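You operate a simulated robot arm through the tools that you are given. There is no shell and no other tool.

You are at the controls of a simulated robot arm. One attempt, no reset.

## Task
Stack on the upright shaft, bottom up: 21 mm ring, 108 mm core, 25 mm ring, 96 mm core.

The check looks at the end state, three seconds after you hand in, the way a careful person would. Anything else that was tipped, shoved, dropped, spilled or broken makes it a failure.

## Robot
A 7-joint arm with a fingered hand, fixed in place. Base frame: the origin is on the floor under the middle of its stand, x ahead of it, y to its left, z up. Readings come in mm, degrees, newtons and seconds.
It reaches about 1228 mm from its shoulder. Its first joint turns from -115.0 to 115.0 degrees. Payload 5 kg.
Tool frame: the origin (TCP) lies between the finger pads and is the grasp point; the fingertips stand 32 mm ahead of it; z points along the fingers, y is the line along which they close. The gripper opens to 160 mm; its body begins 89 mm behind the TCP. The gripper is a hand of 4 fingers: y runs from the thumb to the fingers, the wrist lies at [0, 0, -267] in the tool frame.
Orientation is told as [roll, pitch, yaw] about the base's x, y, z axes, in that order, counted from this pose: with the fingers straight down and closing along the base's y, the tool's x points along the base's -x, its y along +y and its z along -z.

## Interface
- The arm moves only by the tool step_arm. Its argument "plan" is a list of rows, each a list of 6 numbers: the shift along the tool's x, y, z in units of 200 mm (1.0 is 200 mm), then the turn, a rotation vector about the tool's x, y, z in units of 180 degrees (1.0 is 180 degrees). In form: [[tx, ty, tz, ax, ay, az], ...]. A call has 1 to 20 rows; each row is the pose to reach, as a shift and turn from the pose commanded when the call began, along the tool's axes at that moment. A call with a number of a shift or a turn outside -1 to 1 is refused whole. Each row takes 0.2 s and may step no farther than 50 mm and 8.6 degrees from the row before; otherwise, the whole call is refused. A pose out of reach is approached as far as the arm can. The call stops where the force on the tool passes 40 N (or 10 N more than at its start, if that is more) or the arm is blocked; 0.2 s more then pass. In this call time passes only in rows, and 0.2 s behind the last. It gives the time, the measured TCP pose, the force on the tool (base axes), the opening and the grip force at its end, in the units of the frame above (readings bear some noise), with the torque about the TCP (base axes, N m) and any sound that the robot's microphone picked up, and new pictures: "show" is both (left out), scene, wrist or none.
- Cameras (640 x 400 px; columns grow to the right, rows downward): "scene" is fixed at [48.4, 501.2, 1474.4]; the picture's right is [-0.43, -0.90, 0.00], its down [-0.43, 0.21, -0.88] and it looks along [0.79, -0.38, -0.48] (base axes); focal length 330 px, centre (320, 200). "wrist" rides on the gripper at [80, -4, -114] in the tool frame; the picture's right is [0.05, 1.00, 0.00], its down [-0.82, 0.04, -0.58] and it looks along [-0.58, 0.03, 0.82] (tool axes); focal length 265 px, centre (320, 200). There is no depth. A picture from a camera that has moved, and an enlarged one, comes with that camera's place and axes in the base frame and with its lens. The place of the scene camera against the robot may be out by one fixed shift of up to 12 mm in any direction.
- lift_body(by): slides the trunk up (or, below 0, down) by that many mm; the arm rides with it, the base frame stays. It gives what a move gives, with no picture.
- move_fingers(finger1, finger2, finger3, thumb_bend): sets how far each is bent, from 0 (flat) to 1 (curled in); at 0.3 the hand is open as for a grip, at 0.7 the pads meet at the TCP. One left out holds its place. A second passes; each finger stops where it meets its share of the squeeze, and holds until it gets a number again. It is the only way to open and close the hand. It gives what a move gives, with no picture; readings hold the bend of each and the force on the fingers (four entries, about 0 where the hand has none), thumb and palm.
- zoom(camera, box): a new picture of the part [left, top, right, bottom] of that camera's present view, enlarged. No time passes.
- hand_in(): hands the job in; it is judged then, once.

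Nothing tells you positions but the pictures and the camera data. Unless the task says otherwise, let go and move clear before handing in.

The tools are called after "Emit:" as name(argument=value, ...) on one line, values as JSON. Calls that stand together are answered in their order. step_arm: Moves the arm, as the interface text tells. Its arguments: {"type":"object","properties":{"plan":{"type":"array","items":{"type":"array","items":{"type":"number"}}},"show":{"type":"string","enum":["both","scene","wrist","none"]}},"required":["plan"]} The other tools are called the same way: lift_body (by) moves the trunk up or down; move_fingers (finger1, finger2, finger3, thumb_bend) moves the fingers one by one; zoom (camera, box) takes an enlarged picture of a part of a camera's view; hand_in () hands the job in.

At the start:

```text
time_s: 0.0
ee_pos: [635.7, 62.2, 1315.4]
tool_rot: [0.1, 0.0, 0.0]
contact_force: [0.1, 0.6, 0.1]
wrist_torque: [0.01, 0.0, 0.02]
opening: 159.7
gripper_force: 0.1
shape: jaw
bend: [0.3, 0.3, 0.3, 0.3]
finger forces: [0.0, 0.1, 0.1, 0.0, 0.1, 0.1]
trunk travel left (down, up): [-600.0, 390.0]
```

scene: 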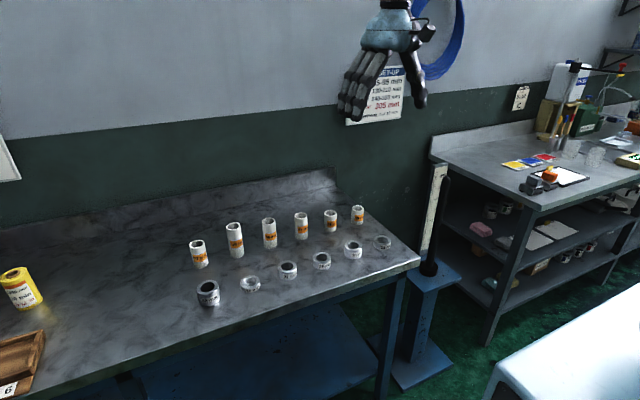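
wrist: 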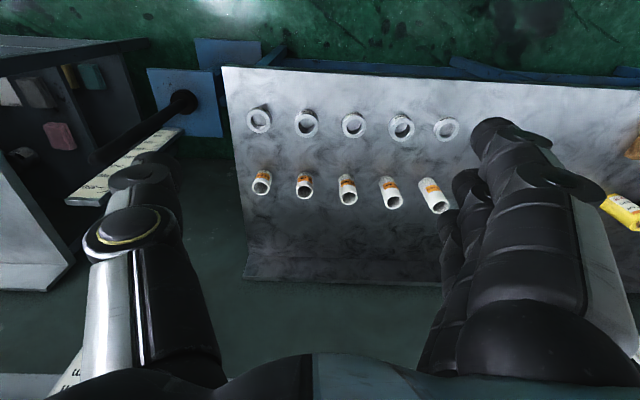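

I see a bench with a row of six white cores with orange labels and a row of six rings, and an upright shaft on a blue stand right of the bench. I'll zoom in to read the labels and locate things.

Emit:
zoom(camera="scene", box=[180, 200, 290, 310])

Emit:
zoom(camera="scene", box=[280, 190, 400, 290])

Emit:
zoom(camera="scene", box=[330, 50, 440, 130])

Emit:
zoom(camera="scene", box=[370, 150, 480, 390])

Emit:
zoom(camera="wrist", box=[230, 80, 480, 230])

```text
3.64 times, centred on (235, 255) of scene
camera zoom: at [48.4, 501.2, 1474.4], right [-0.43, -0.9, 0.0], down [-0.43, 0.21, -0.88], along [0.79, -0.38, -0.48], focal length 1199 px, centre (629, 0)
```

zoom: 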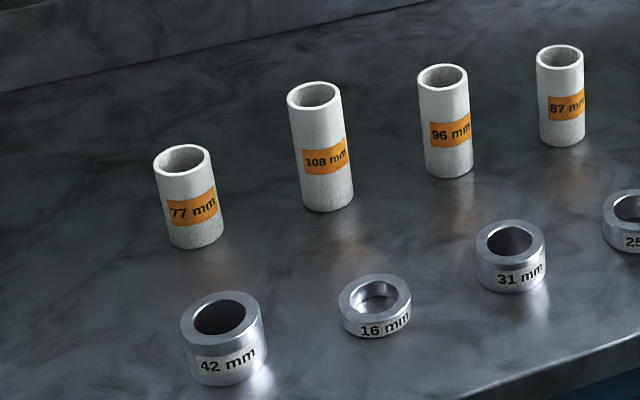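

```text
4.00 times, centred on (340, 240) of scene
camera zoom: at [48.4, 501.2, 1474.4], right [-0.43, -0.9, 0.0], down [-0.43, 0.21, -0.88], along [0.79, -0.38, -0.48], focal length 1319 px, centre (240, 40)
```

zoom: 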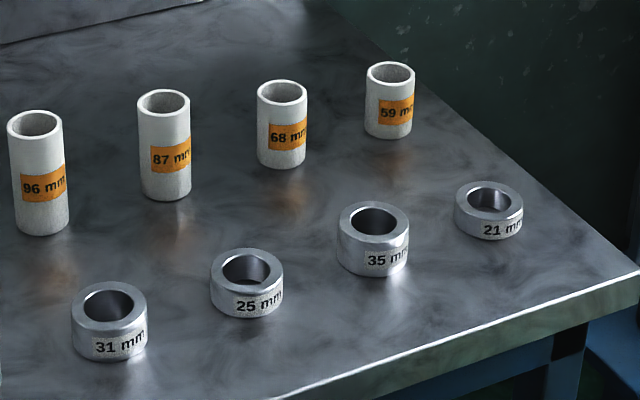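

```text
5.00 times, centred on (385, 90) of scene
camera zoom: at [48.4, 501.2, 1474.4], right [-0.43, -0.9, 0.0], down [-0.43, 0.21, -0.88], along [0.79, -0.38, -0.48], focal length 1649 px, centre (-5, 750)
```

zoom: 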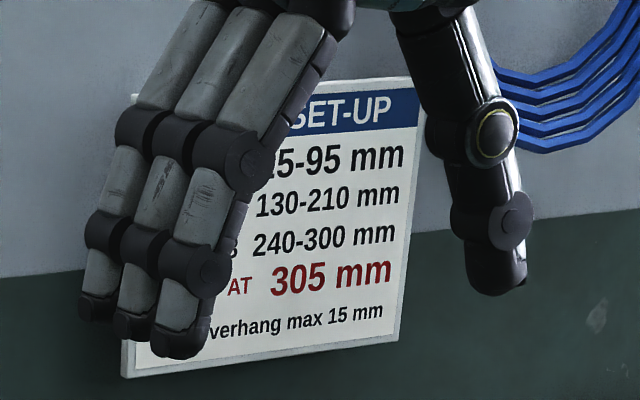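

```text
1.67 times, centred on (425, 270) of scene
camera zoom: at [48.4, 501.2, 1474.4], right [-0.43, -0.9, 0.0], down [-0.43, 0.21, -0.88], along [0.79, -0.38, -0.48], focal length 550 px, centre (145, 83)
```

zoom: 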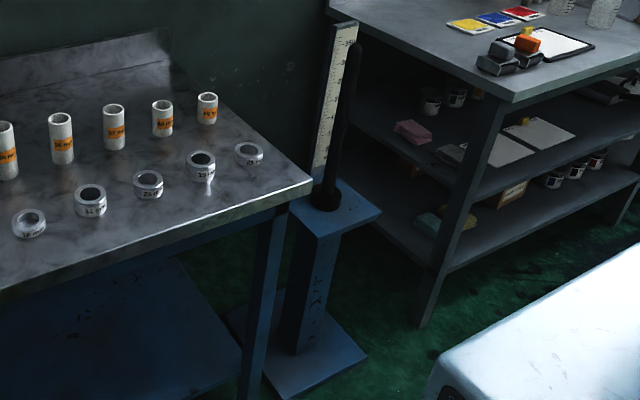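

```text
2.56 times, centred on (355, 155) of wrist
camera zoom: at [554.7, 56.3, 1429.1], right [-0.05, 1.0, 0.0], down [0.82, 0.04, 0.58], along [0.58, 0.03, -0.82], focal length 679 px, centre (230, 315)
```

zoom: 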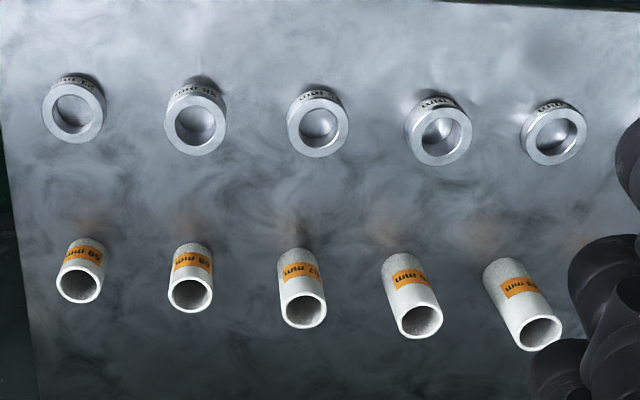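

I make out cores (left to right: 77, 108, 96, 87, 68, 59) and rings (42, 16, 31, 25, 35, 21), bench top at about z=820, rings at x≈760, cores at x≈915. Now I'll look more closely at the shaft and the stand.

Emit:
zoom(camera="scene", box=[400, 155, 470, 215])

Emit:
zoom(camera="scene", box=[395, 215, 475, 305])

Emit:
zoom(camera="wrist", box=[60, 50, 240, 210])

Emit:
zoom(camera="scene", box=[0, 250, 120, 400])

Emit:
zoom(camera="scene", box=[330, 0, 470, 130])

```text
6.67 times, centred on (435, 185) of scene
camera zoom: at [48.4, 501.2, 1474.4], right [-0.43, -0.9, 0.0], down [-0.43, 0.21, -0.88], along [0.79, -0.38, -0.48], focal length 2199 px, centre (-447, 300)
```

zoom: 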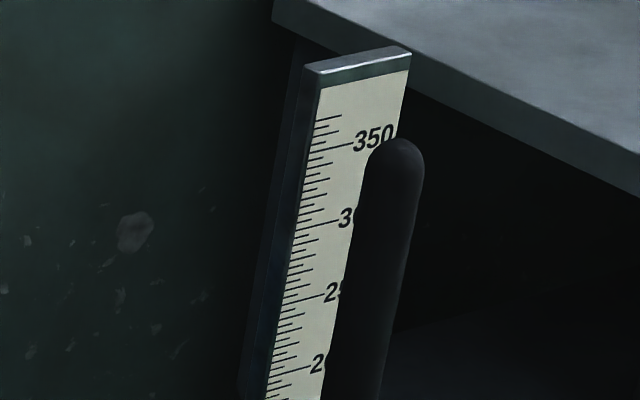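

```text
4.44 times, centred on (435, 260) of scene
camera zoom: at [48.4, 501.2, 1474.4], right [-0.43, -0.9, 0.0], down [-0.43, 0.21, -0.88], along [0.79, -0.38, -0.48], focal length 1466 px, centre (-191, -67)
```

zoom: 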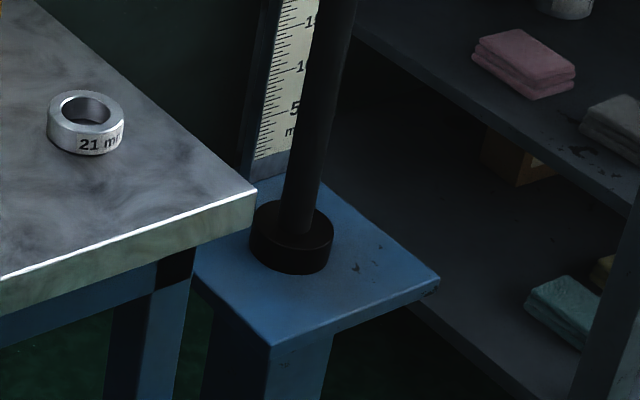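

```text
2.50 times, centred on (150, 130) of wrist
camera zoom: at [554.7, 56.3, 1429.1], right [-0.05, 1.0, 0.0], down [0.82, 0.04, 0.58], along [0.58, 0.03, -0.82], focal length 664 px, centre (745, 375)
```

zoom: 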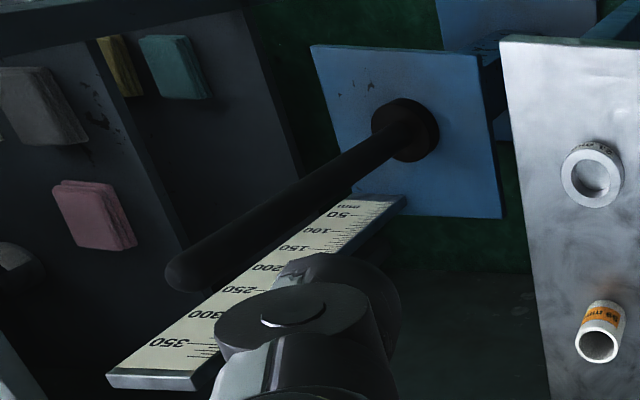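

```text
2.67 times, centred on (60, 325) of scene
camera zoom: at [48.4, 501.2, 1474.4], right [-0.43, -0.9, 0.0], down [-0.43, 0.21, -0.88], along [0.79, -0.38, -0.48], focal length 880 px, centre (1013, -133)
```

zoom: 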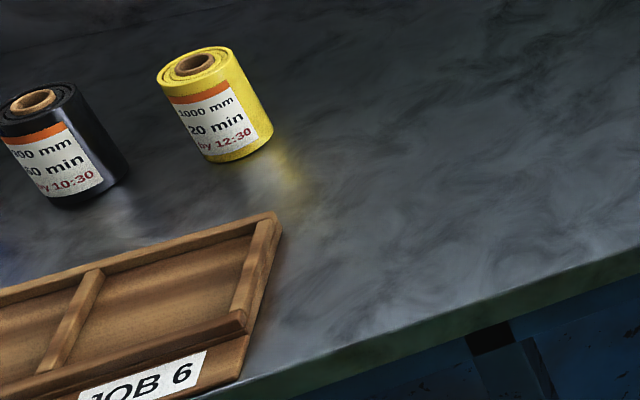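

```text
3.08 times, centred on (400, 65) of scene
camera zoom: at [48.4, 501.2, 1474.4], right [-0.43, -0.9, 0.0], down [-0.43, 0.21, -0.88], along [0.79, -0.38, -0.48], focal length 1015 px, centre (74, 615)
```

zoom: 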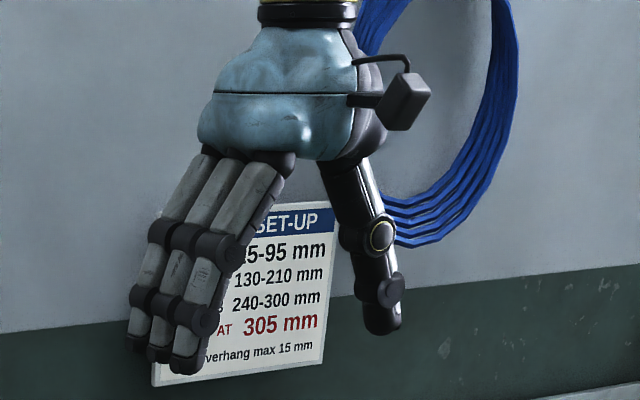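

The shaft stands at about (795, -339), with its collar top near z≈609 and its top near z≈988. Because it's long, I want the hand pitched about 45° so parts can be lowered all the way past the palm. First I'll tilt the hand and test it in the air.

Emit:
step_arm(plan=[[0, 0, 0, 0, -0.04, 0], [0, 0, 0, 0, -0.08, 0], [0, 0, 0, 0, -0.12, 0], [0, 0, 0, 0, -0.16, 0], [0, 0, 0, 0, -0.2, 0], [0, 0, 0, 0, -0.25, 0]])

```text
refused: row 6 steps farther than a row can; nothing moved
```

Emit:
step_arm(plan=[[0, 0, 0, 0, -0.04, 0], [0, 0, 0, 0, -0.08, 0], [0, 0, 0, 0, -0.12, 0], [0, 0, 0, 0, -0.16, 0], [0, 0, 0, 0, -0.2, 0], [0, 0, 0, 0, -0.24, 0], [0, 0, 0, 0, -0.25, 0]])

```text
time_s: 1.6
ee_pos: [635.5, 61.7, 1316.0]
tool_rot: [0.0, -45.1, 0.0]
contact_force: [-0.1, 0.4, 0.7]
wrist_torque: [0.0, 0.0, 0.04]
opening: 159.8
gripper_force: 0.1
shape: jaw
bend: [0.3, 0.3, 0.3, 0.3]
finger forces: [0.0, 0.1, 0.0, 0.1, 0.1, 0.0]
trunk travel left (down, up): [-600.0, 390.0]
camera wrist: at [497.8, 56.2, 1339.8], right [-0.04, 1.0, -0.04], down [0.17, 0.04, 0.99], along [0.99, 0.03, -0.17], focal length 265 px, centre (320, 200)
```

scene: 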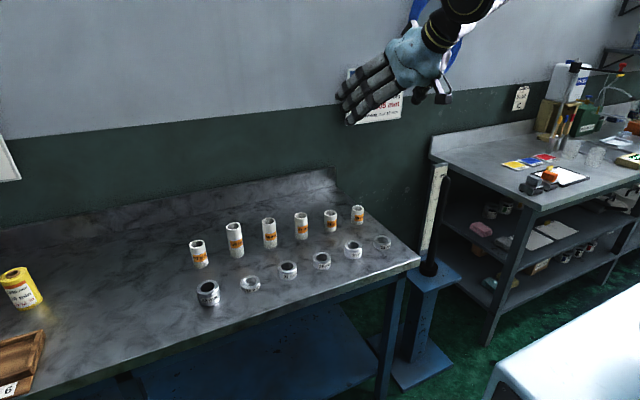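
wrist: 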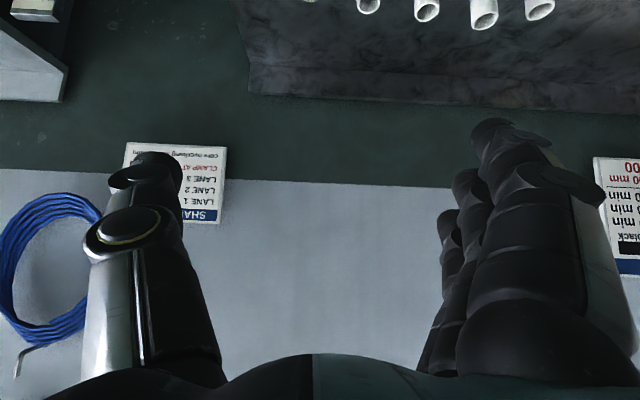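

The tilt works; the wrist picture is upside down now. Next I'll find which finger number is which by bending single fingers in the open air.

Emit:
move_fingers(finger1=1.0, finger2=0.5, thumb_bend=0.5)

Emit:
zoom(camera="wrist", box=[0, 0, 640, 400])

Emit:
zoom(camera="scene", box=[300, 0, 500, 130])

```text
time_s: 2.6
ee_pos: [634.7, 62.5, 1317.0]
tool_rot: [-0.1, -45.0, 0.1]
contact_force: [0.0, -0.1, -0.8]
wrist_torque: [-0.01, 0.01, 0.0]
opening: 61.8
gripper_force: 0.1
shape: fingers
bend: [1.0, 0.5, 0.3, 0.5]
finger forces: [0.1, 0.0, 0.0, 0.0, 0.0, 0.0]
trunk travel left (down, up): [-600.0, 390.0]
```

```text
1.00 times, centred on (320, 200) of wrist (not enlarged: the box is as wide or as high as the picture)
camera zoom: at [497.8, 56.3, 1339.9], right [-0.04, 1.0, -0.04], down [0.17, 0.04, 0.98], along [0.98, 0.03, -0.17], focal length 265 px, centre (320, 200)
```

zoom: 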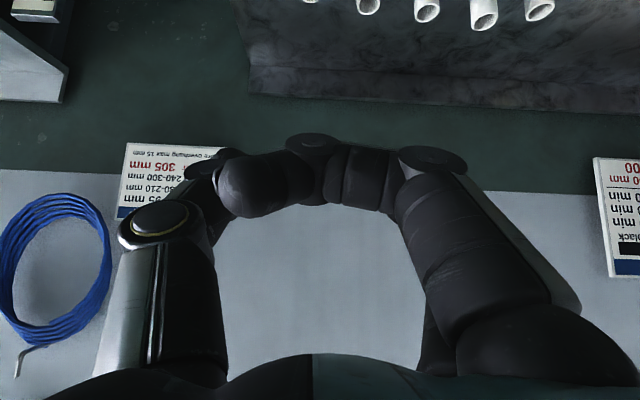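

```text
3.08 times, centred on (400, 65) of scene
camera zoom: at [48.4, 501.2, 1474.4], right [-0.43, -0.9, 0.0], down [-0.43, 0.21, -0.88], along [0.79, -0.38, -0.48], focal length 1015 px, centre (74, 615)
```

zoom: 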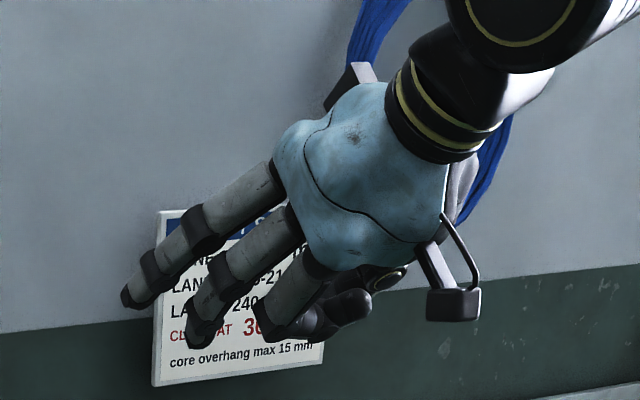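

Finger1 is the one on the camera side (tool +x), and the wall poster only lists shaft lanes. For the thin rings a straight-down grip is the only one with room, so I'll reopen the fingers, bring the hand upright again and move over the 21 mm ring.

Emit:
move_fingers(finger1=0.3, finger2=0.3, finger3=0.3, thumb_bend=0.3)

Emit:
step_arm(plan=[[0, 0, 0, 0, 0.04, 0], [0, 0, 0, 0, 0.08, 0], [0, 0, 0, 0, 0.12, 0], [0, 0, 0, 0, 0.16, 0], [0, 0, 0, 0, 0.2, 0], [0, 0, 0, 0, 0.24, 0], [0, 0, 0, 0, 0.25, 0]], show="none")

Emit:
step_arm(plan=[[-0.125, -0.133, 0, 0, 0, 0], [-0.25, -0.266, 0, 0, 0, 0], [-0.375, -0.4, 0, 0, 0, 0], [-0.5, -0.533, 0, 0, 0, 0], [-0.627, -0.662, 0, 0, 0, 0]], show="both")

```text
time_s: 3.6
ee_pos: [635.6, 61.4, 1316.6]
tool_rot: [-0.1, -45.0, 0.1]
contact_force: [0.2, 0.4, -0.2]
wrist_torque: [0.02, 0.0, 0.01]
opening: 170.1
gripper_force: 0.0
shape: fingers
bend: [0.3, 0.3, 0.3, 0.3]
finger forces: [0.0, 0.1, 0.0, 0.0, 0.1, 0.0]
trunk travel left (down, up): [-600.0, 390.0]
```

```text
time_s: 5.2
ee_pos: [634.1, 62.8, 1316.4]
tool_rot: [0.1, 0.0, 0.2]
contact_force: [-0.7, -0.5, -0.3]
wrist_torque: [0.0, 0.03, 0.0]
opening: 169.9
gripper_force: 0.0
shape: fingers
bend: [0.3, 0.3, 0.3, 0.3]
finger forces: [0.1, 0.0, 0.0, 0.0, 0.1, 0.0]
trunk travel left (down, up): [-600.0, 390.0]
```

```text
time_s: 6.4
ee_pos: [761.4, -71.9, 1313.4]
tool_rot: [0.1, 0.1, 0.0]
contact_force: [-0.2, 0.6, -0.2]
wrist_torque: [0.02, -0.02, -0.02]
opening: 170.1
gripper_force: 0.1
shape: fingers
bend: [0.3, 0.3, 0.3, 0.3]
finger forces: [0.1, 0.1, 0.0, 0.1, 0.1, 0.0]
trunk travel left (down, up): [-600.0, 390.0]
camera wrist: at [681.4, -77.9, 1428.0], right [-0.05, 1.0, 0.0], down [0.82, 0.04, 0.58], along [0.58, 0.03, -0.82], focal length 265 px, centre (320, 200)
```

scene: 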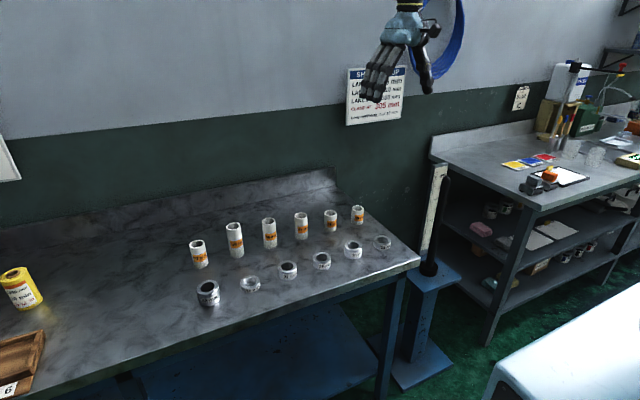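
wrist: 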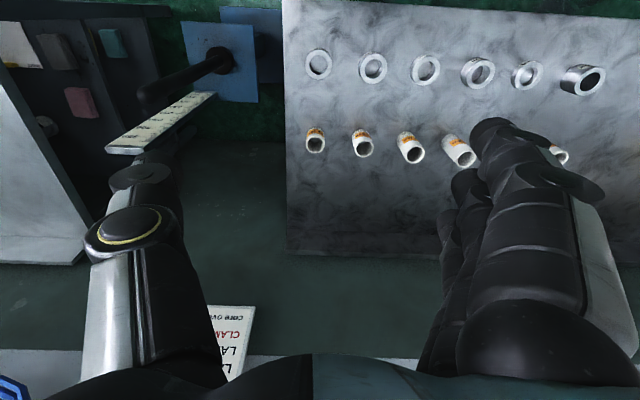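

The hand is now above the 21 mm ring. I'll refine the ring and shaft positions from this view.

Emit:
zoom(camera="wrist", box=[290, 30, 400, 100])

Emit:
zoom(camera="wrist", box=[100, 10, 260, 160])

Emit:
zoom(camera="wrist", box=[280, 30, 620, 190])

```text
5.71 times, centred on (345, 65) of wrist
camera zoom: at [681.4, -77.9, 1428.0], right [-0.05, 1.0, 0.0], down [0.82, 0.04, 0.58], along [0.58, 0.03, -0.82], focal length 1517 px, centre (177, 971)
```

zoom: 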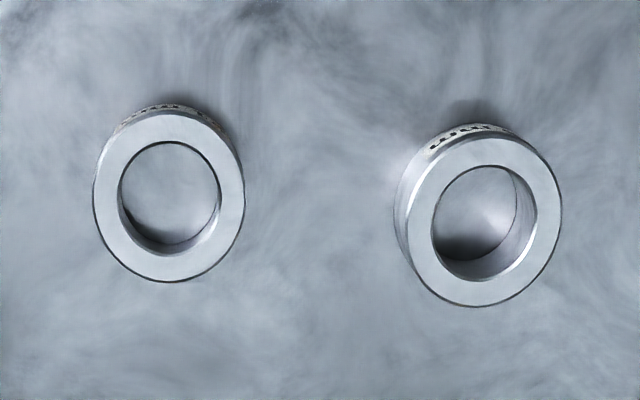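

```text
2.67 times, centred on (180, 85) of wrist
camera zoom: at [681.4, -77.9, 1428.0], right [-0.05, 1.0, 0.0], down [0.82, 0.04, 0.58], along [0.58, 0.03, -0.82], focal length 708 px, centre (693, 507)
```

zoom: 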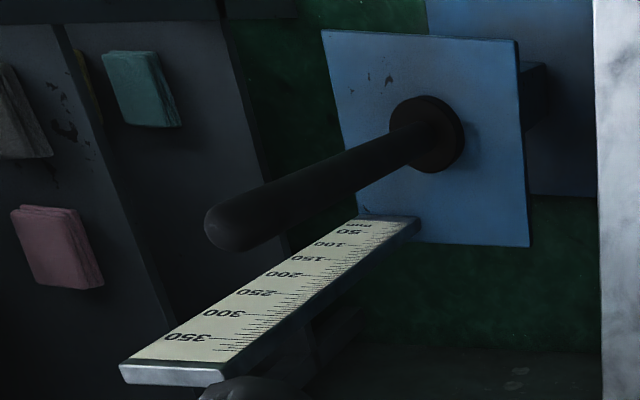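

```text
1.88 times, centred on (450, 110) of wrist
camera zoom: at [681.4, -77.9, 1428.0], right [-0.05, 1.0, 0.0], down [0.82, 0.04, 0.58], along [0.58, 0.03, -0.82], focal length 500 px, centre (75, 369)
```

zoom: 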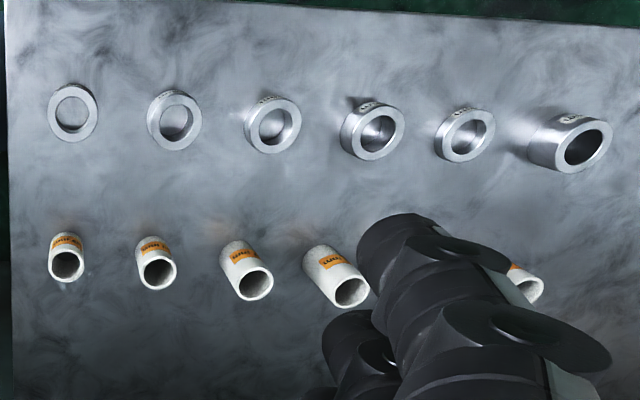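

The two wrist views disagree a little with the scene camera on height, so I'll lower the trunk and take another view for a better fix.

Emit:
lift_body(by=-200)

Emit:
zoom(camera="wrist", box=[0, 0, 640, 400])

Emit:
zoom(camera="wrist", box=[280, 20, 440, 120])

Emit:
zoom(camera="wrist", box=[20, 0, 240, 140])

```text
time_s: 8.6
ee_pos: [761.7, -72.1, 1115.1]
tool_rot: [0.0, 0.0, 0.0]
contact_force: [0.0, -0.1, 0.6]
wrist_torque: [0.0, 0.02, 0.0]
opening: 170.1
gripper_force: 0.1
shape: fingers
bend: [0.3, 0.3, 0.3, 0.3]
finger forces: [0.0, 0.0, 0.1, 0.0, 0.0, 0.1]
trunk travel left (down, up): [-400.0, 590.0]
```

```text
1.00 times, centred on (320, 200) of wrist (not enlarged: the box is as wide or as high as the picture)
camera zoom: at [680.4, -76.7, 1228.7], right [-0.05, 1.0, 0.0], down [0.82, 0.04, 0.58], along [0.58, 0.03, -0.82], focal length 265 px, centre (320, 200)
```

zoom: 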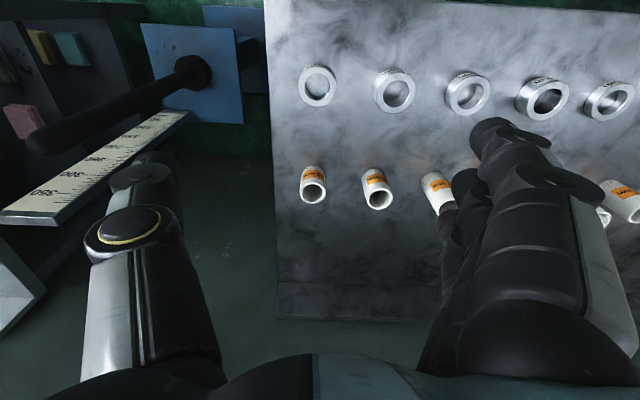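

```text
4.00 times, centred on (360, 70) of wrist
camera zoom: at [680.4, -76.7, 1228.7], right [-0.05, 1.0, 0.0], down [0.82, 0.04, 0.58], along [0.58, 0.03, -0.82], focal length 1062 px, centre (160, 720)
```

zoom: 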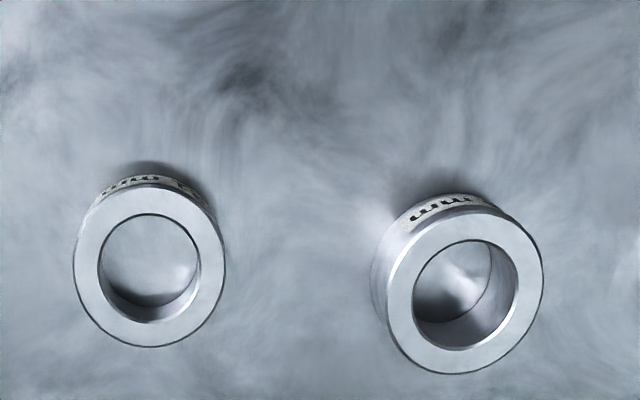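

```text
2.86 times, centred on (130, 70) of wrist
camera zoom: at [680.4, -76.7, 1228.7], right [-0.05, 1.0, 0.0], down [0.82, 0.04, 0.58], along [0.58, 0.03, -0.82], focal length 758 px, centre (863, 571)
```

zoom: 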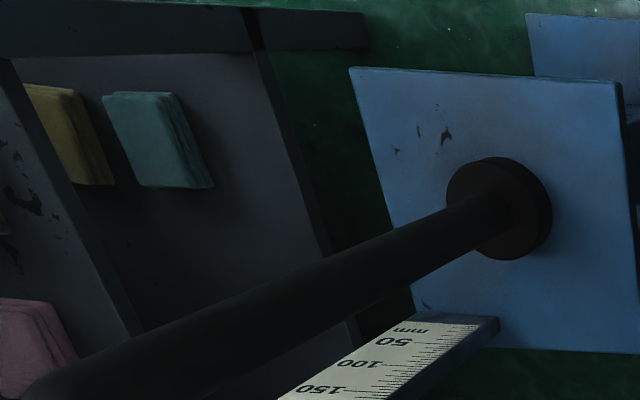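

The wrist views agree now: 21 mm ring at about (768.5, -76.3) with bench top z≈795, and the shaft at about (805, -359) with collar top z≈583 and nose z≈975. I'll preshape the hand narrower than the gap to the neighbouring ring and centre over the 21 mm ring.

Emit:
move_fingers(finger1=0.45, finger2=0.45, finger3=0.45, thumb_bend=0.45)

Emit:
step_arm(plan=[[-0.02, -0.008, 0.15, 0, 0, 0], [-0.037, -0.0155, 0.35, 0, 0, 0], [-0.037, -0.0155, 0.55, 0, 0, 0], [-0.037, -0.0155, 0.75, 0, 0, 0], [-0.037, -0.0155, 0.9, 0, 0, 0], [-0.037, -0.0155, 0.95, 0, 0, 0]])

```text
time_s: 9.6
ee_pos: [762.0, -72.1, 1115.4]
tool_rot: [0.0, 0.0, 0.0]
contact_force: [0.0, -0.5, -0.4]
wrist_torque: [-0.02, 0.01, 0.0]
opening: 112.2
gripper_force: 0.0
shape: fingers
bend: [0.45, 0.45, 0.45, 0.45]
finger forces: [0.0, 0.1, 0.0, 0.1, 0.0, 0.1]
trunk travel left (down, up): [-400.0, 590.0]
```

```text
time_s: 11.0
ee_pos: [770.4, -73.0, 925.1]
tool_rot: [-0.1, 0.0, 0.0]
contact_force: [-0.2, 0.1, -0.1]
wrist_torque: [-0.05, 0.02, -0.02]
opening: 112.1
gripper_force: 0.0
shape: fingers
bend: [0.45, 0.45, 0.45, 0.45]
finger forces: [0.0, 0.0, 0.0, 0.0, 0.0, 0.0]
trunk travel left (down, up): [-400.0, 590.0]
camera wrist: at [689.9, -78.1, 1037.9], right [-0.05, 1.0, 0.0], down [0.82, 0.04, 0.58], along [0.58, 0.03, -0.82], focal length 265 px, centre (320, 200)
```

scene: 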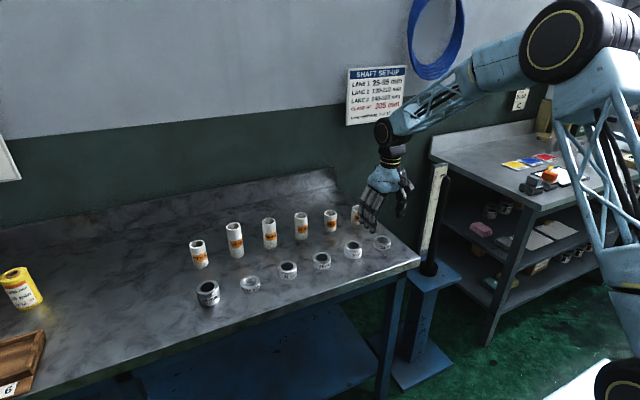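
wrist: 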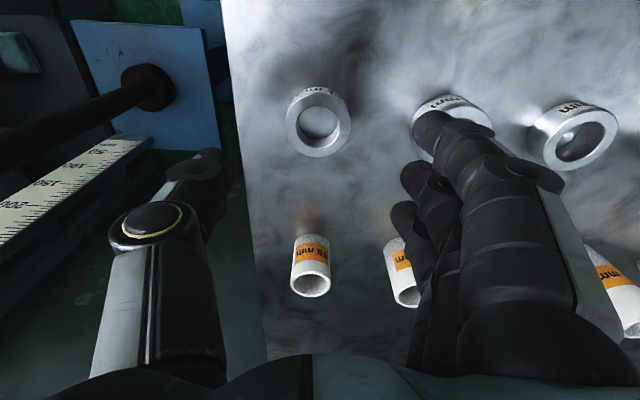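

Ring 21 shows a bit left of centre below the hand. I'll enlarge it to measure the remaining offset.

Emit:
zoom(camera="wrist", box=[260, 70, 380, 170])

Emit:
zoom(camera="scene", box=[330, 120, 450, 270])

```text
4.00 times, centred on (320, 120) of wrist
camera zoom: at [689.9, -78.1, 1037.9], right [-0.05, 1.0, 0.0], down [0.82, 0.04, 0.58], along [0.58, 0.03, -0.82], focal length 1062 px, centre (320, 520)
```

zoom: 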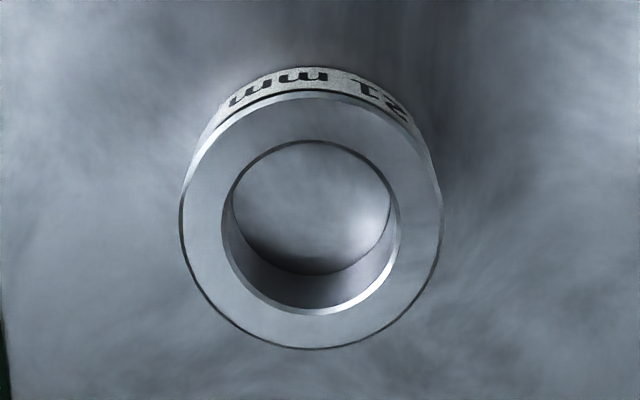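

```text
2.67 times, centred on (390, 195) of scene
camera zoom: at [48.4, 501.2, 1474.4], right [-0.43, -0.9, 0.0], down [-0.43, 0.21, -0.88], along [0.79, -0.38, -0.48], focal length 880 px, centre (133, 213)
```

zoom: 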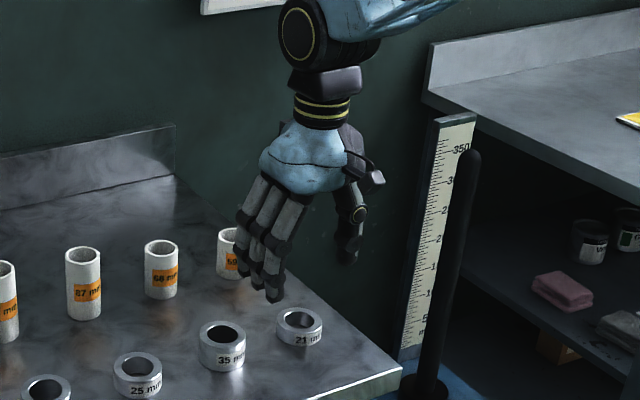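

The ring is about 2 mm off in x and y. I'll narrow the preshape, correct, and come down to just above it.

Emit:
move_fingers(finger1=0.53, finger2=0.53, finger3=0.53, thumb_bend=0.53)

Emit:
step_arm(plan=[[0.0115, -0.01, 0.1, 0, 0, 0], [0.0115, -0.01, 0.2, 0, 0, 0], [0.0115, -0.01, 0.28, 0, 0, 0]])

Emit:
zoom(camera="wrist", box=[200, 80, 440, 230])

Emit:
zoom(camera="scene", box=[330, 170, 430, 270])

```text
time_s: 12.0
ee_pos: [770.7, -71.6, 924.2]
tool_rot: [0.0, 0.1, 0.0]
contact_force: [0.3, 0.6, 0.2]
wrist_torque: [-0.05, 0.01, -0.04]
opening: 80.5
gripper_force: 0.1
shape: fingers
bend: [0.53, 0.53, 0.53, 0.53]
finger forces: [0.0, 0.1, 0.1, 0.0, 0.1, 0.1]
trunk travel left (down, up): [-400.0, 590.0]
```

```text
time_s: 12.8
ee_pos: [769.6, -76.0, 869.7]
tool_rot: [0.0, 0.0, 0.0]
contact_force: [-0.3, -0.8, 0.1]
wrist_torque: [0.01, 0.01, 0.0]
opening: 80.6
gripper_force: 0.1
shape: fingers
bend: [0.53, 0.53, 0.53, 0.53]
finger forces: [0.0, 0.1, 0.0, 0.1, 0.1, 0.0]
trunk travel left (down, up): [-400.0, 590.0]
camera wrist: at [687.9, -81.7, 982.6], right [-0.05, 1.0, 0.0], down [0.82, 0.04, 0.58], along [0.58, 0.03, -0.82], focal length 265 px, centre (320, 200)
```

scene: 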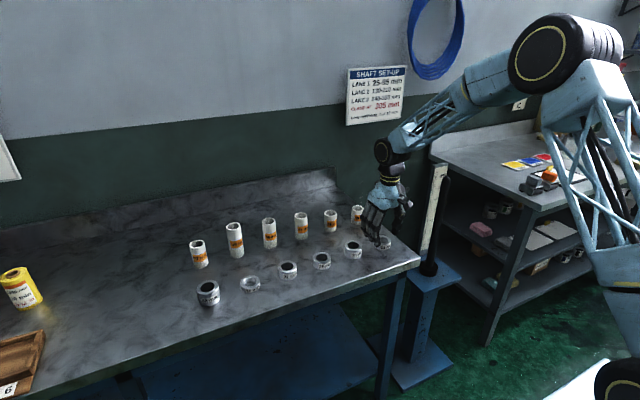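
wrist: 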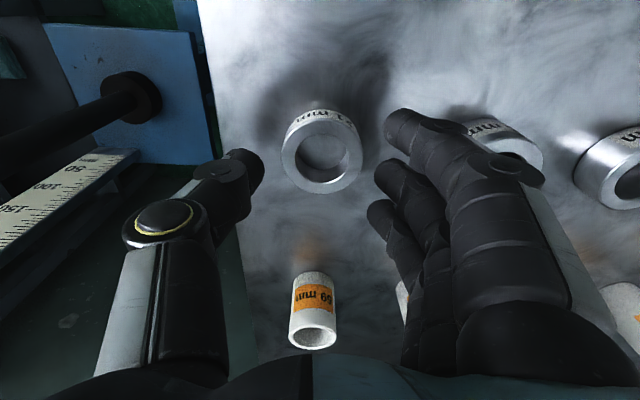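

```text
2.67 times, centred on (320, 155) of wrist
camera zoom: at [687.9, -81.7, 982.6], right [-0.05, 1.0, 0.0], down [0.82, 0.04, 0.58], along [0.58, 0.03, -0.82], focal length 708 px, centre (320, 320)
```

zoom: 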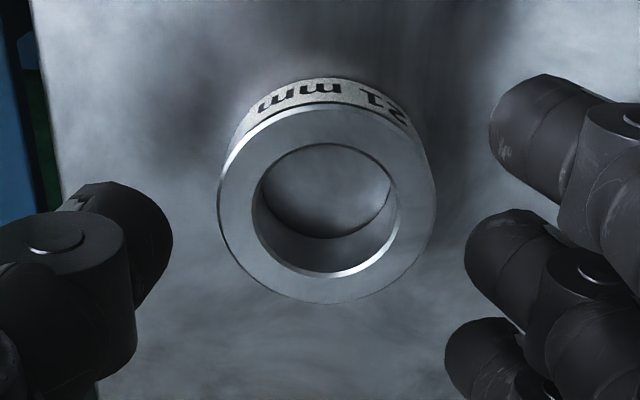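

```text
4.00 times, centred on (380, 220) of scene
camera zoom: at [48.4, 501.2, 1474.4], right [-0.43, -0.9, 0.0], down [-0.43, 0.21, -0.88], along [0.79, -0.38, -0.48], focal length 1319 px, centre (80, 120)
```

zoom: 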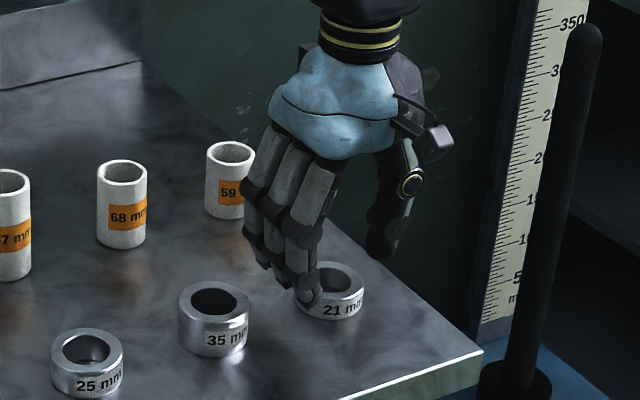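

The ring sits nicely between thumb and fingers with about 5 mm clearance each side. I'll descend to near the bench in small steps while watching the force.

Emit:
step_arm(plan=[[0.003, 0.006, 0.05, 0, 0, 0], [0.003, 0.006, 0.1, 0, 0, 0], [0.003, 0.006, 0.14, 0, 0, 0]])

Emit:
zoom(camera="wrist", box=[200, 80, 440, 230])

Emit:
zoom(camera="scene", box=[350, 190, 420, 260])

```text
time_s: 13.6
ee_pos: [768.3, -75.9, 841.6]
tool_rot: [-0.1, 0.0, 0.0]
contact_force: [0.2, -0.3, -0.1]
wrist_torque: [-0.03, -0.02, 0.03]
opening: 80.4
gripper_force: 0.1
shape: fingers
bend: [0.53, 0.53, 0.53, 0.53]
finger forces: [0.1, 0.0, 0.0, 0.0, 0.0, 0.1]
trunk travel left (down, up): [-400.0, 590.0]
camera wrist: at [686.2, -79.8, 955.4], right [-0.05, 1.0, 0.0], down [0.82, 0.04, 0.58], along [0.58, 0.03, -0.82], focal length 265 px, centre (320, 200)
```

scene: 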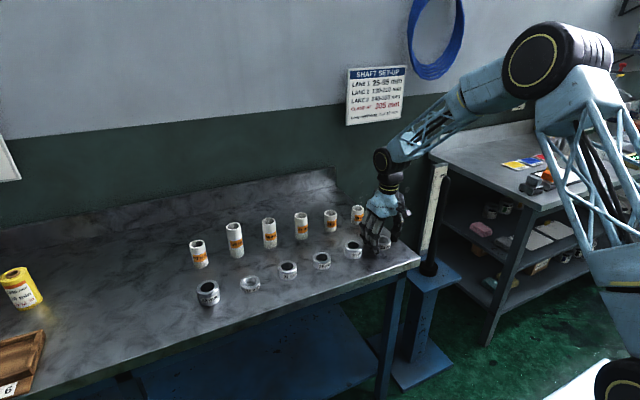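
wrist: 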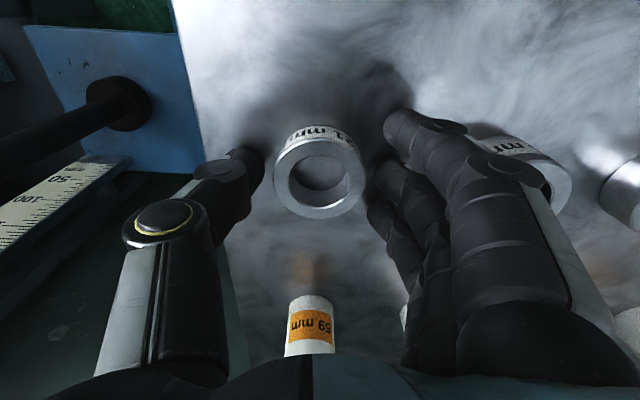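

```text
2.67 times, centred on (320, 155) of wrist
camera zoom: at [686.2, -79.8, 955.4], right [-0.05, 1.0, 0.0], down [0.82, 0.04, 0.58], along [0.58, 0.03, -0.82], focal length 708 px, centre (320, 320)
```

zoom: 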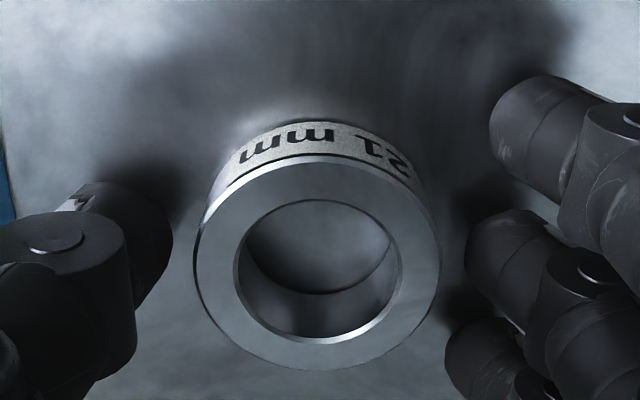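

```text
5.71 times, centred on (385, 225) of scene
camera zoom: at [48.4, 501.2, 1474.4], right [-0.43, -0.9, 0.0], down [-0.43, 0.21, -0.88], along [0.79, -0.38, -0.48], focal length 1885 px, centre (-51, 57)
```

zoom: 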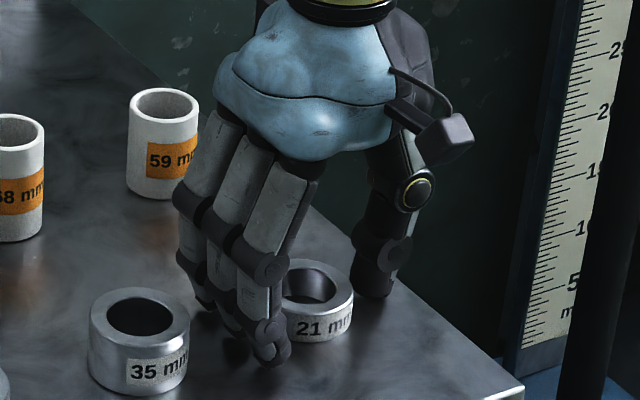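

The ring top is about 22 mm below the TCP and centred within 1 mm. I'll go down 8 mm more and close the fingers.

Emit:
step_arm(plan=[[0, 0, 0.02, 0, 0, 0], [0, 0, 0.04, 0, 0, 0]], show="none")

Emit:
move_fingers(finger1=0.7, finger2=0.7, finger3=0.7, thumb_bend=0.7)

Emit:
zoom(camera="wrist", box=[160, 80, 480, 280])

Emit:
zoom(camera="scene", box=[350, 190, 420, 260])

```text
time_s: 14.2
ee_pos: [768.4, -75.0, 841.4]
tool_rot: [-0.1, -0.4, 0.0]
contact_force: [-2.4, -0.6, 21.0]
wrist_torque: [0.09, 0.45, 0.01]
opening: 80.5
gripper_force: 10.8
shape: fingers
bend: [0.54, 0.53, 0.53, 0.53]
finger forces: [9.3, 3.0, 0.0, 0.0, 8.9, 0.1]
trunk travel left (down, up): [-400.0, 590.0]
stopped in row 2: the force on the tool passed its limit at 45 N (the readings are from after the stop); the commanded pose is now the measured one
```

```text
time_s: 15.2
ee_pos: [767.9, -74.9, 838.7]
tool_rot: [-0.1, -0.3, 0.1]
contact_force: [3.5, -3.9, 14.8]
wrist_torque: [-0.42, -0.07, -0.01]
opening: 47.5
gripper_force: 27.1
shape: fingers
bend: [0.66, 0.63, 0.64, 0.63]
finger forces: [4.4, 12.5, 7.0, 0.0, 30.3, 0.0]
trunk travel left (down, up): [-400.0, 590.0]
```

```text
2.00 times, centred on (320, 180) of wrist
camera zoom: at [686.7, -80.3, 951.3], right [-0.05, 1.0, 0.0], down [0.81, 0.04, 0.58], along [0.58, 0.03, -0.81], focal length 531 px, centre (320, 240)
```

zoom: 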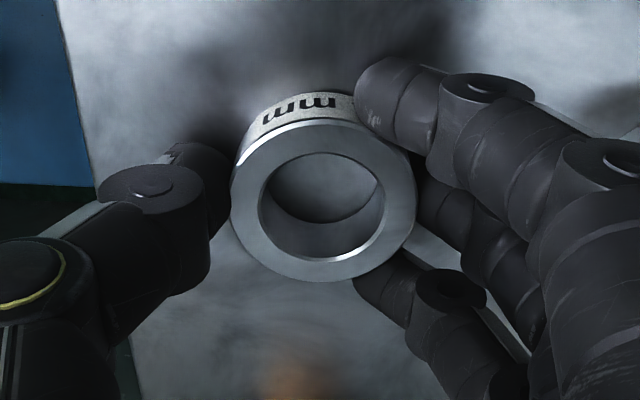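

```text
5.71 times, centred on (385, 225) of scene
camera zoom: at [48.4, 501.2, 1474.4], right [-0.43, -0.9, 0.0], down [-0.43, 0.21, -0.88], along [0.79, -0.38, -0.48], focal length 1885 px, centre (-51, 57)
```

zoom: 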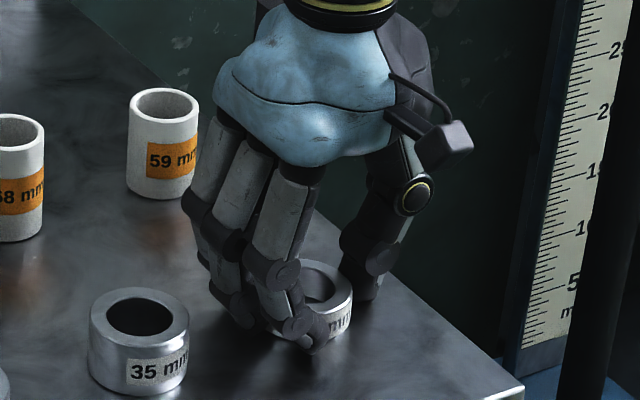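

The fingertips touched the bench slightly sooner than expected, but the fingers have closed on the ring. I'll lift gently and check the hold.

Emit:
step_arm(plan=[[0, 0, -0.02, 0, 0, 0], [0, 0, -0.05, 0, 0, 0], [0, 0, -0.1, 0, 0, 0], [0, 0, -0.15, 0, 0, 0]])

Emit:
zoom(camera="wrist", box=[160, 80, 480, 280])

Emit:
zoom(camera="scene", box=[340, 170, 420, 250])

```text
time_s: 16.2
ee_pos: [767.0, -74.9, 866.8]
tool_rot: [-0.1, -0.3, 0.0]
contact_force: [-0.6, 0.3, -0.7]
wrist_torque: [-0.05, 0.03, 0.04]
opening: 47.2
gripper_force: 20.2
shape: fingers
bend: [0.66, 0.63, 0.64, 0.63]
finger forces: [4.8, 8.2, 7.4, 0.0, 20.5, 0.1]
trunk travel left (down, up): [-400.0, 590.0]
camera wrist: at [685.6, -79.6, 980.3], right [-0.05, 1.0, 0.0], down [0.81, 0.04, 0.58], along [0.58, 0.03, -0.81], focal length 265 px, centre (320, 200)
```

scene: 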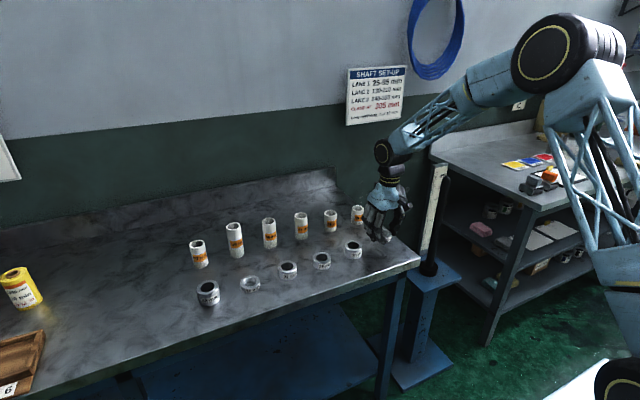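
wrist: 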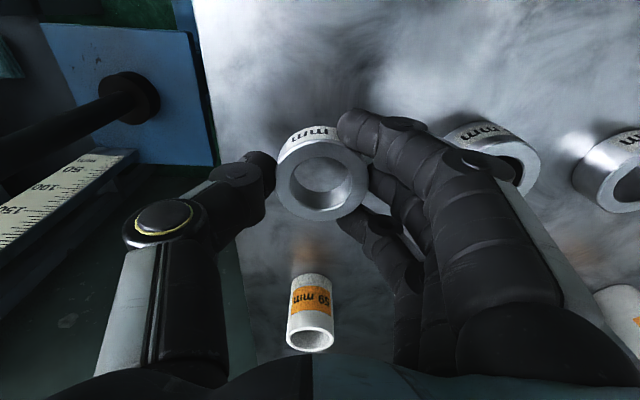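

```text
2.00 times, centred on (320, 180) of wrist
camera zoom: at [685.6, -79.6, 980.3], right [-0.05, 1.0, 0.0], down [0.81, 0.04, 0.58], along [0.58, 0.03, -0.81], focal length 531 px, centre (320, 240)
```

zoom: 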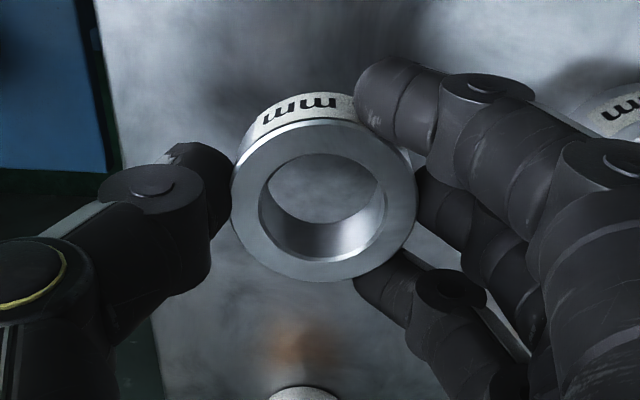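

```text
5.00 times, centred on (380, 210) of scene
camera zoom: at [48.4, 501.2, 1474.4], right [-0.43, -0.9, 0.0], down [-0.43, 0.21, -0.88], along [0.79, -0.38, -0.48], focal length 1649 px, centre (20, 150)
```

zoom: 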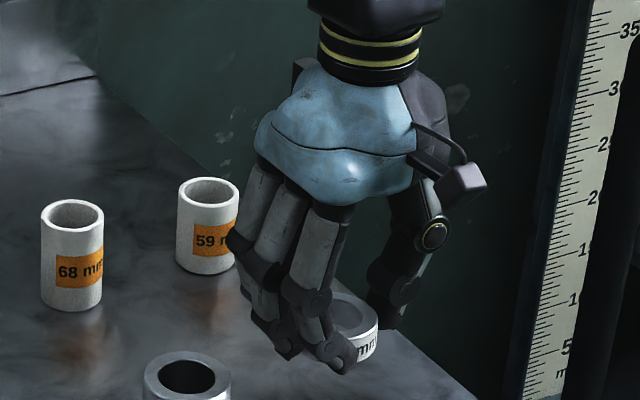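

The ring is held level, its centre within 1 mm of the tool axis. I'll raise the trunk, then carry it over toward the shaft at safe height and re-measure the shaft from close.

Emit:
lift_body(by=260)

Emit:
step_arm(plan=[[-0.04, -0.22, 0, 0, 0, 0], [-0.08, -0.44, 0, 0, 0, 0], [-0.12, -0.66, 0, 0, 0, 0], [-0.16, -0.88, 0, 0, 0, 0], [-0.16, -0.98, 0, 0, 0, 0]], show="both")

```text
time_s: 18.9
ee_pos: [768.4, -74.6, 1127.3]
tool_rot: [-0.1, -0.3, 0.1]
contact_force: [0.4, -0.8, -0.4]
wrist_torque: [0.0, 0.02, -0.01]
opening: 47.3
gripper_force: 20.8
shape: fingers
bend: [0.66, 0.63, 0.64, 0.63]
finger forces: [4.8, 8.1, 7.3, 0.0, 20.5, 0.0]
trunk travel left (down, up): [-660.0, 330.0]
```

```text
time_s: 20.1
ee_pos: [797.2, -267.6, 1129.0]
tool_rot: [0.1, -0.3, 0.1]
contact_force: [0.9, -0.2, -0.4]
wrist_torque: [0.01, 0.01, 0.01]
opening: 47.2
gripper_force: 20.7
shape: fingers
bend: [0.66, 0.63, 0.64, 0.63]
finger forces: [4.6, 8.2, 7.5, 0.0, 20.5, 0.0]
trunk travel left (down, up): [-660.0, 330.0]
camera wrist: at [715.8, -273.2, 1241.6], right [-0.05, 1.0, 0.0], down [0.81, 0.04, 0.58], along [0.58, 0.03, -0.81], focal length 265 px, centre (320, 200)
```

scene: 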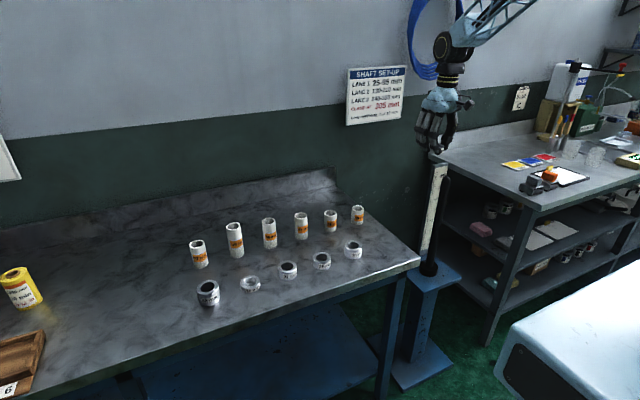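
wrist: 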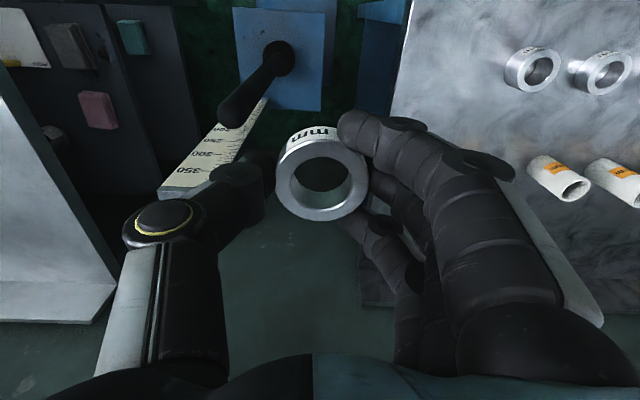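

The shaft is now well in view left of the hand. I'll measure it closely.

Emit:
zoom(camera="wrist", box=[200, 20, 340, 140])

Emit:
zoom(camera="wrist", box=[150, 90, 280, 210])

```text
3.33 times, centred on (270, 80) of wrist
camera zoom: at [715.8, -273.2, 1241.6], right [-0.05, 1.0, 0.0], down [0.81, 0.04, 0.58], along [0.58, 0.03, -0.81], focal length 885 px, centre (487, 600)
```

zoom: 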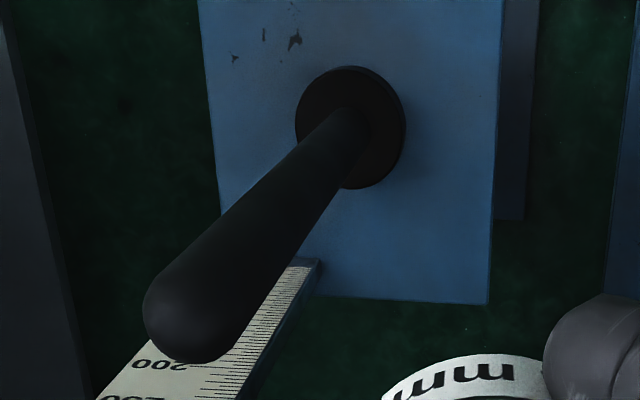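

```text
3.33 times, centred on (215, 150) of wrist
camera zoom: at [715.8, -273.2, 1241.6], right [-0.05, 1.0, 0.0], down [0.81, 0.04, 0.58], along [0.58, 0.03, -0.81], focal length 885 px, centre (670, 367)
```

zoom: 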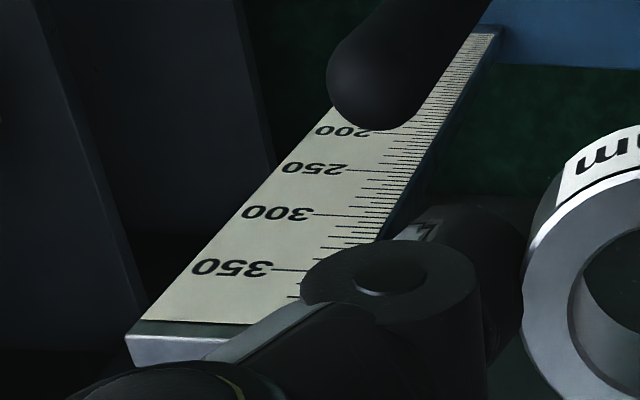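

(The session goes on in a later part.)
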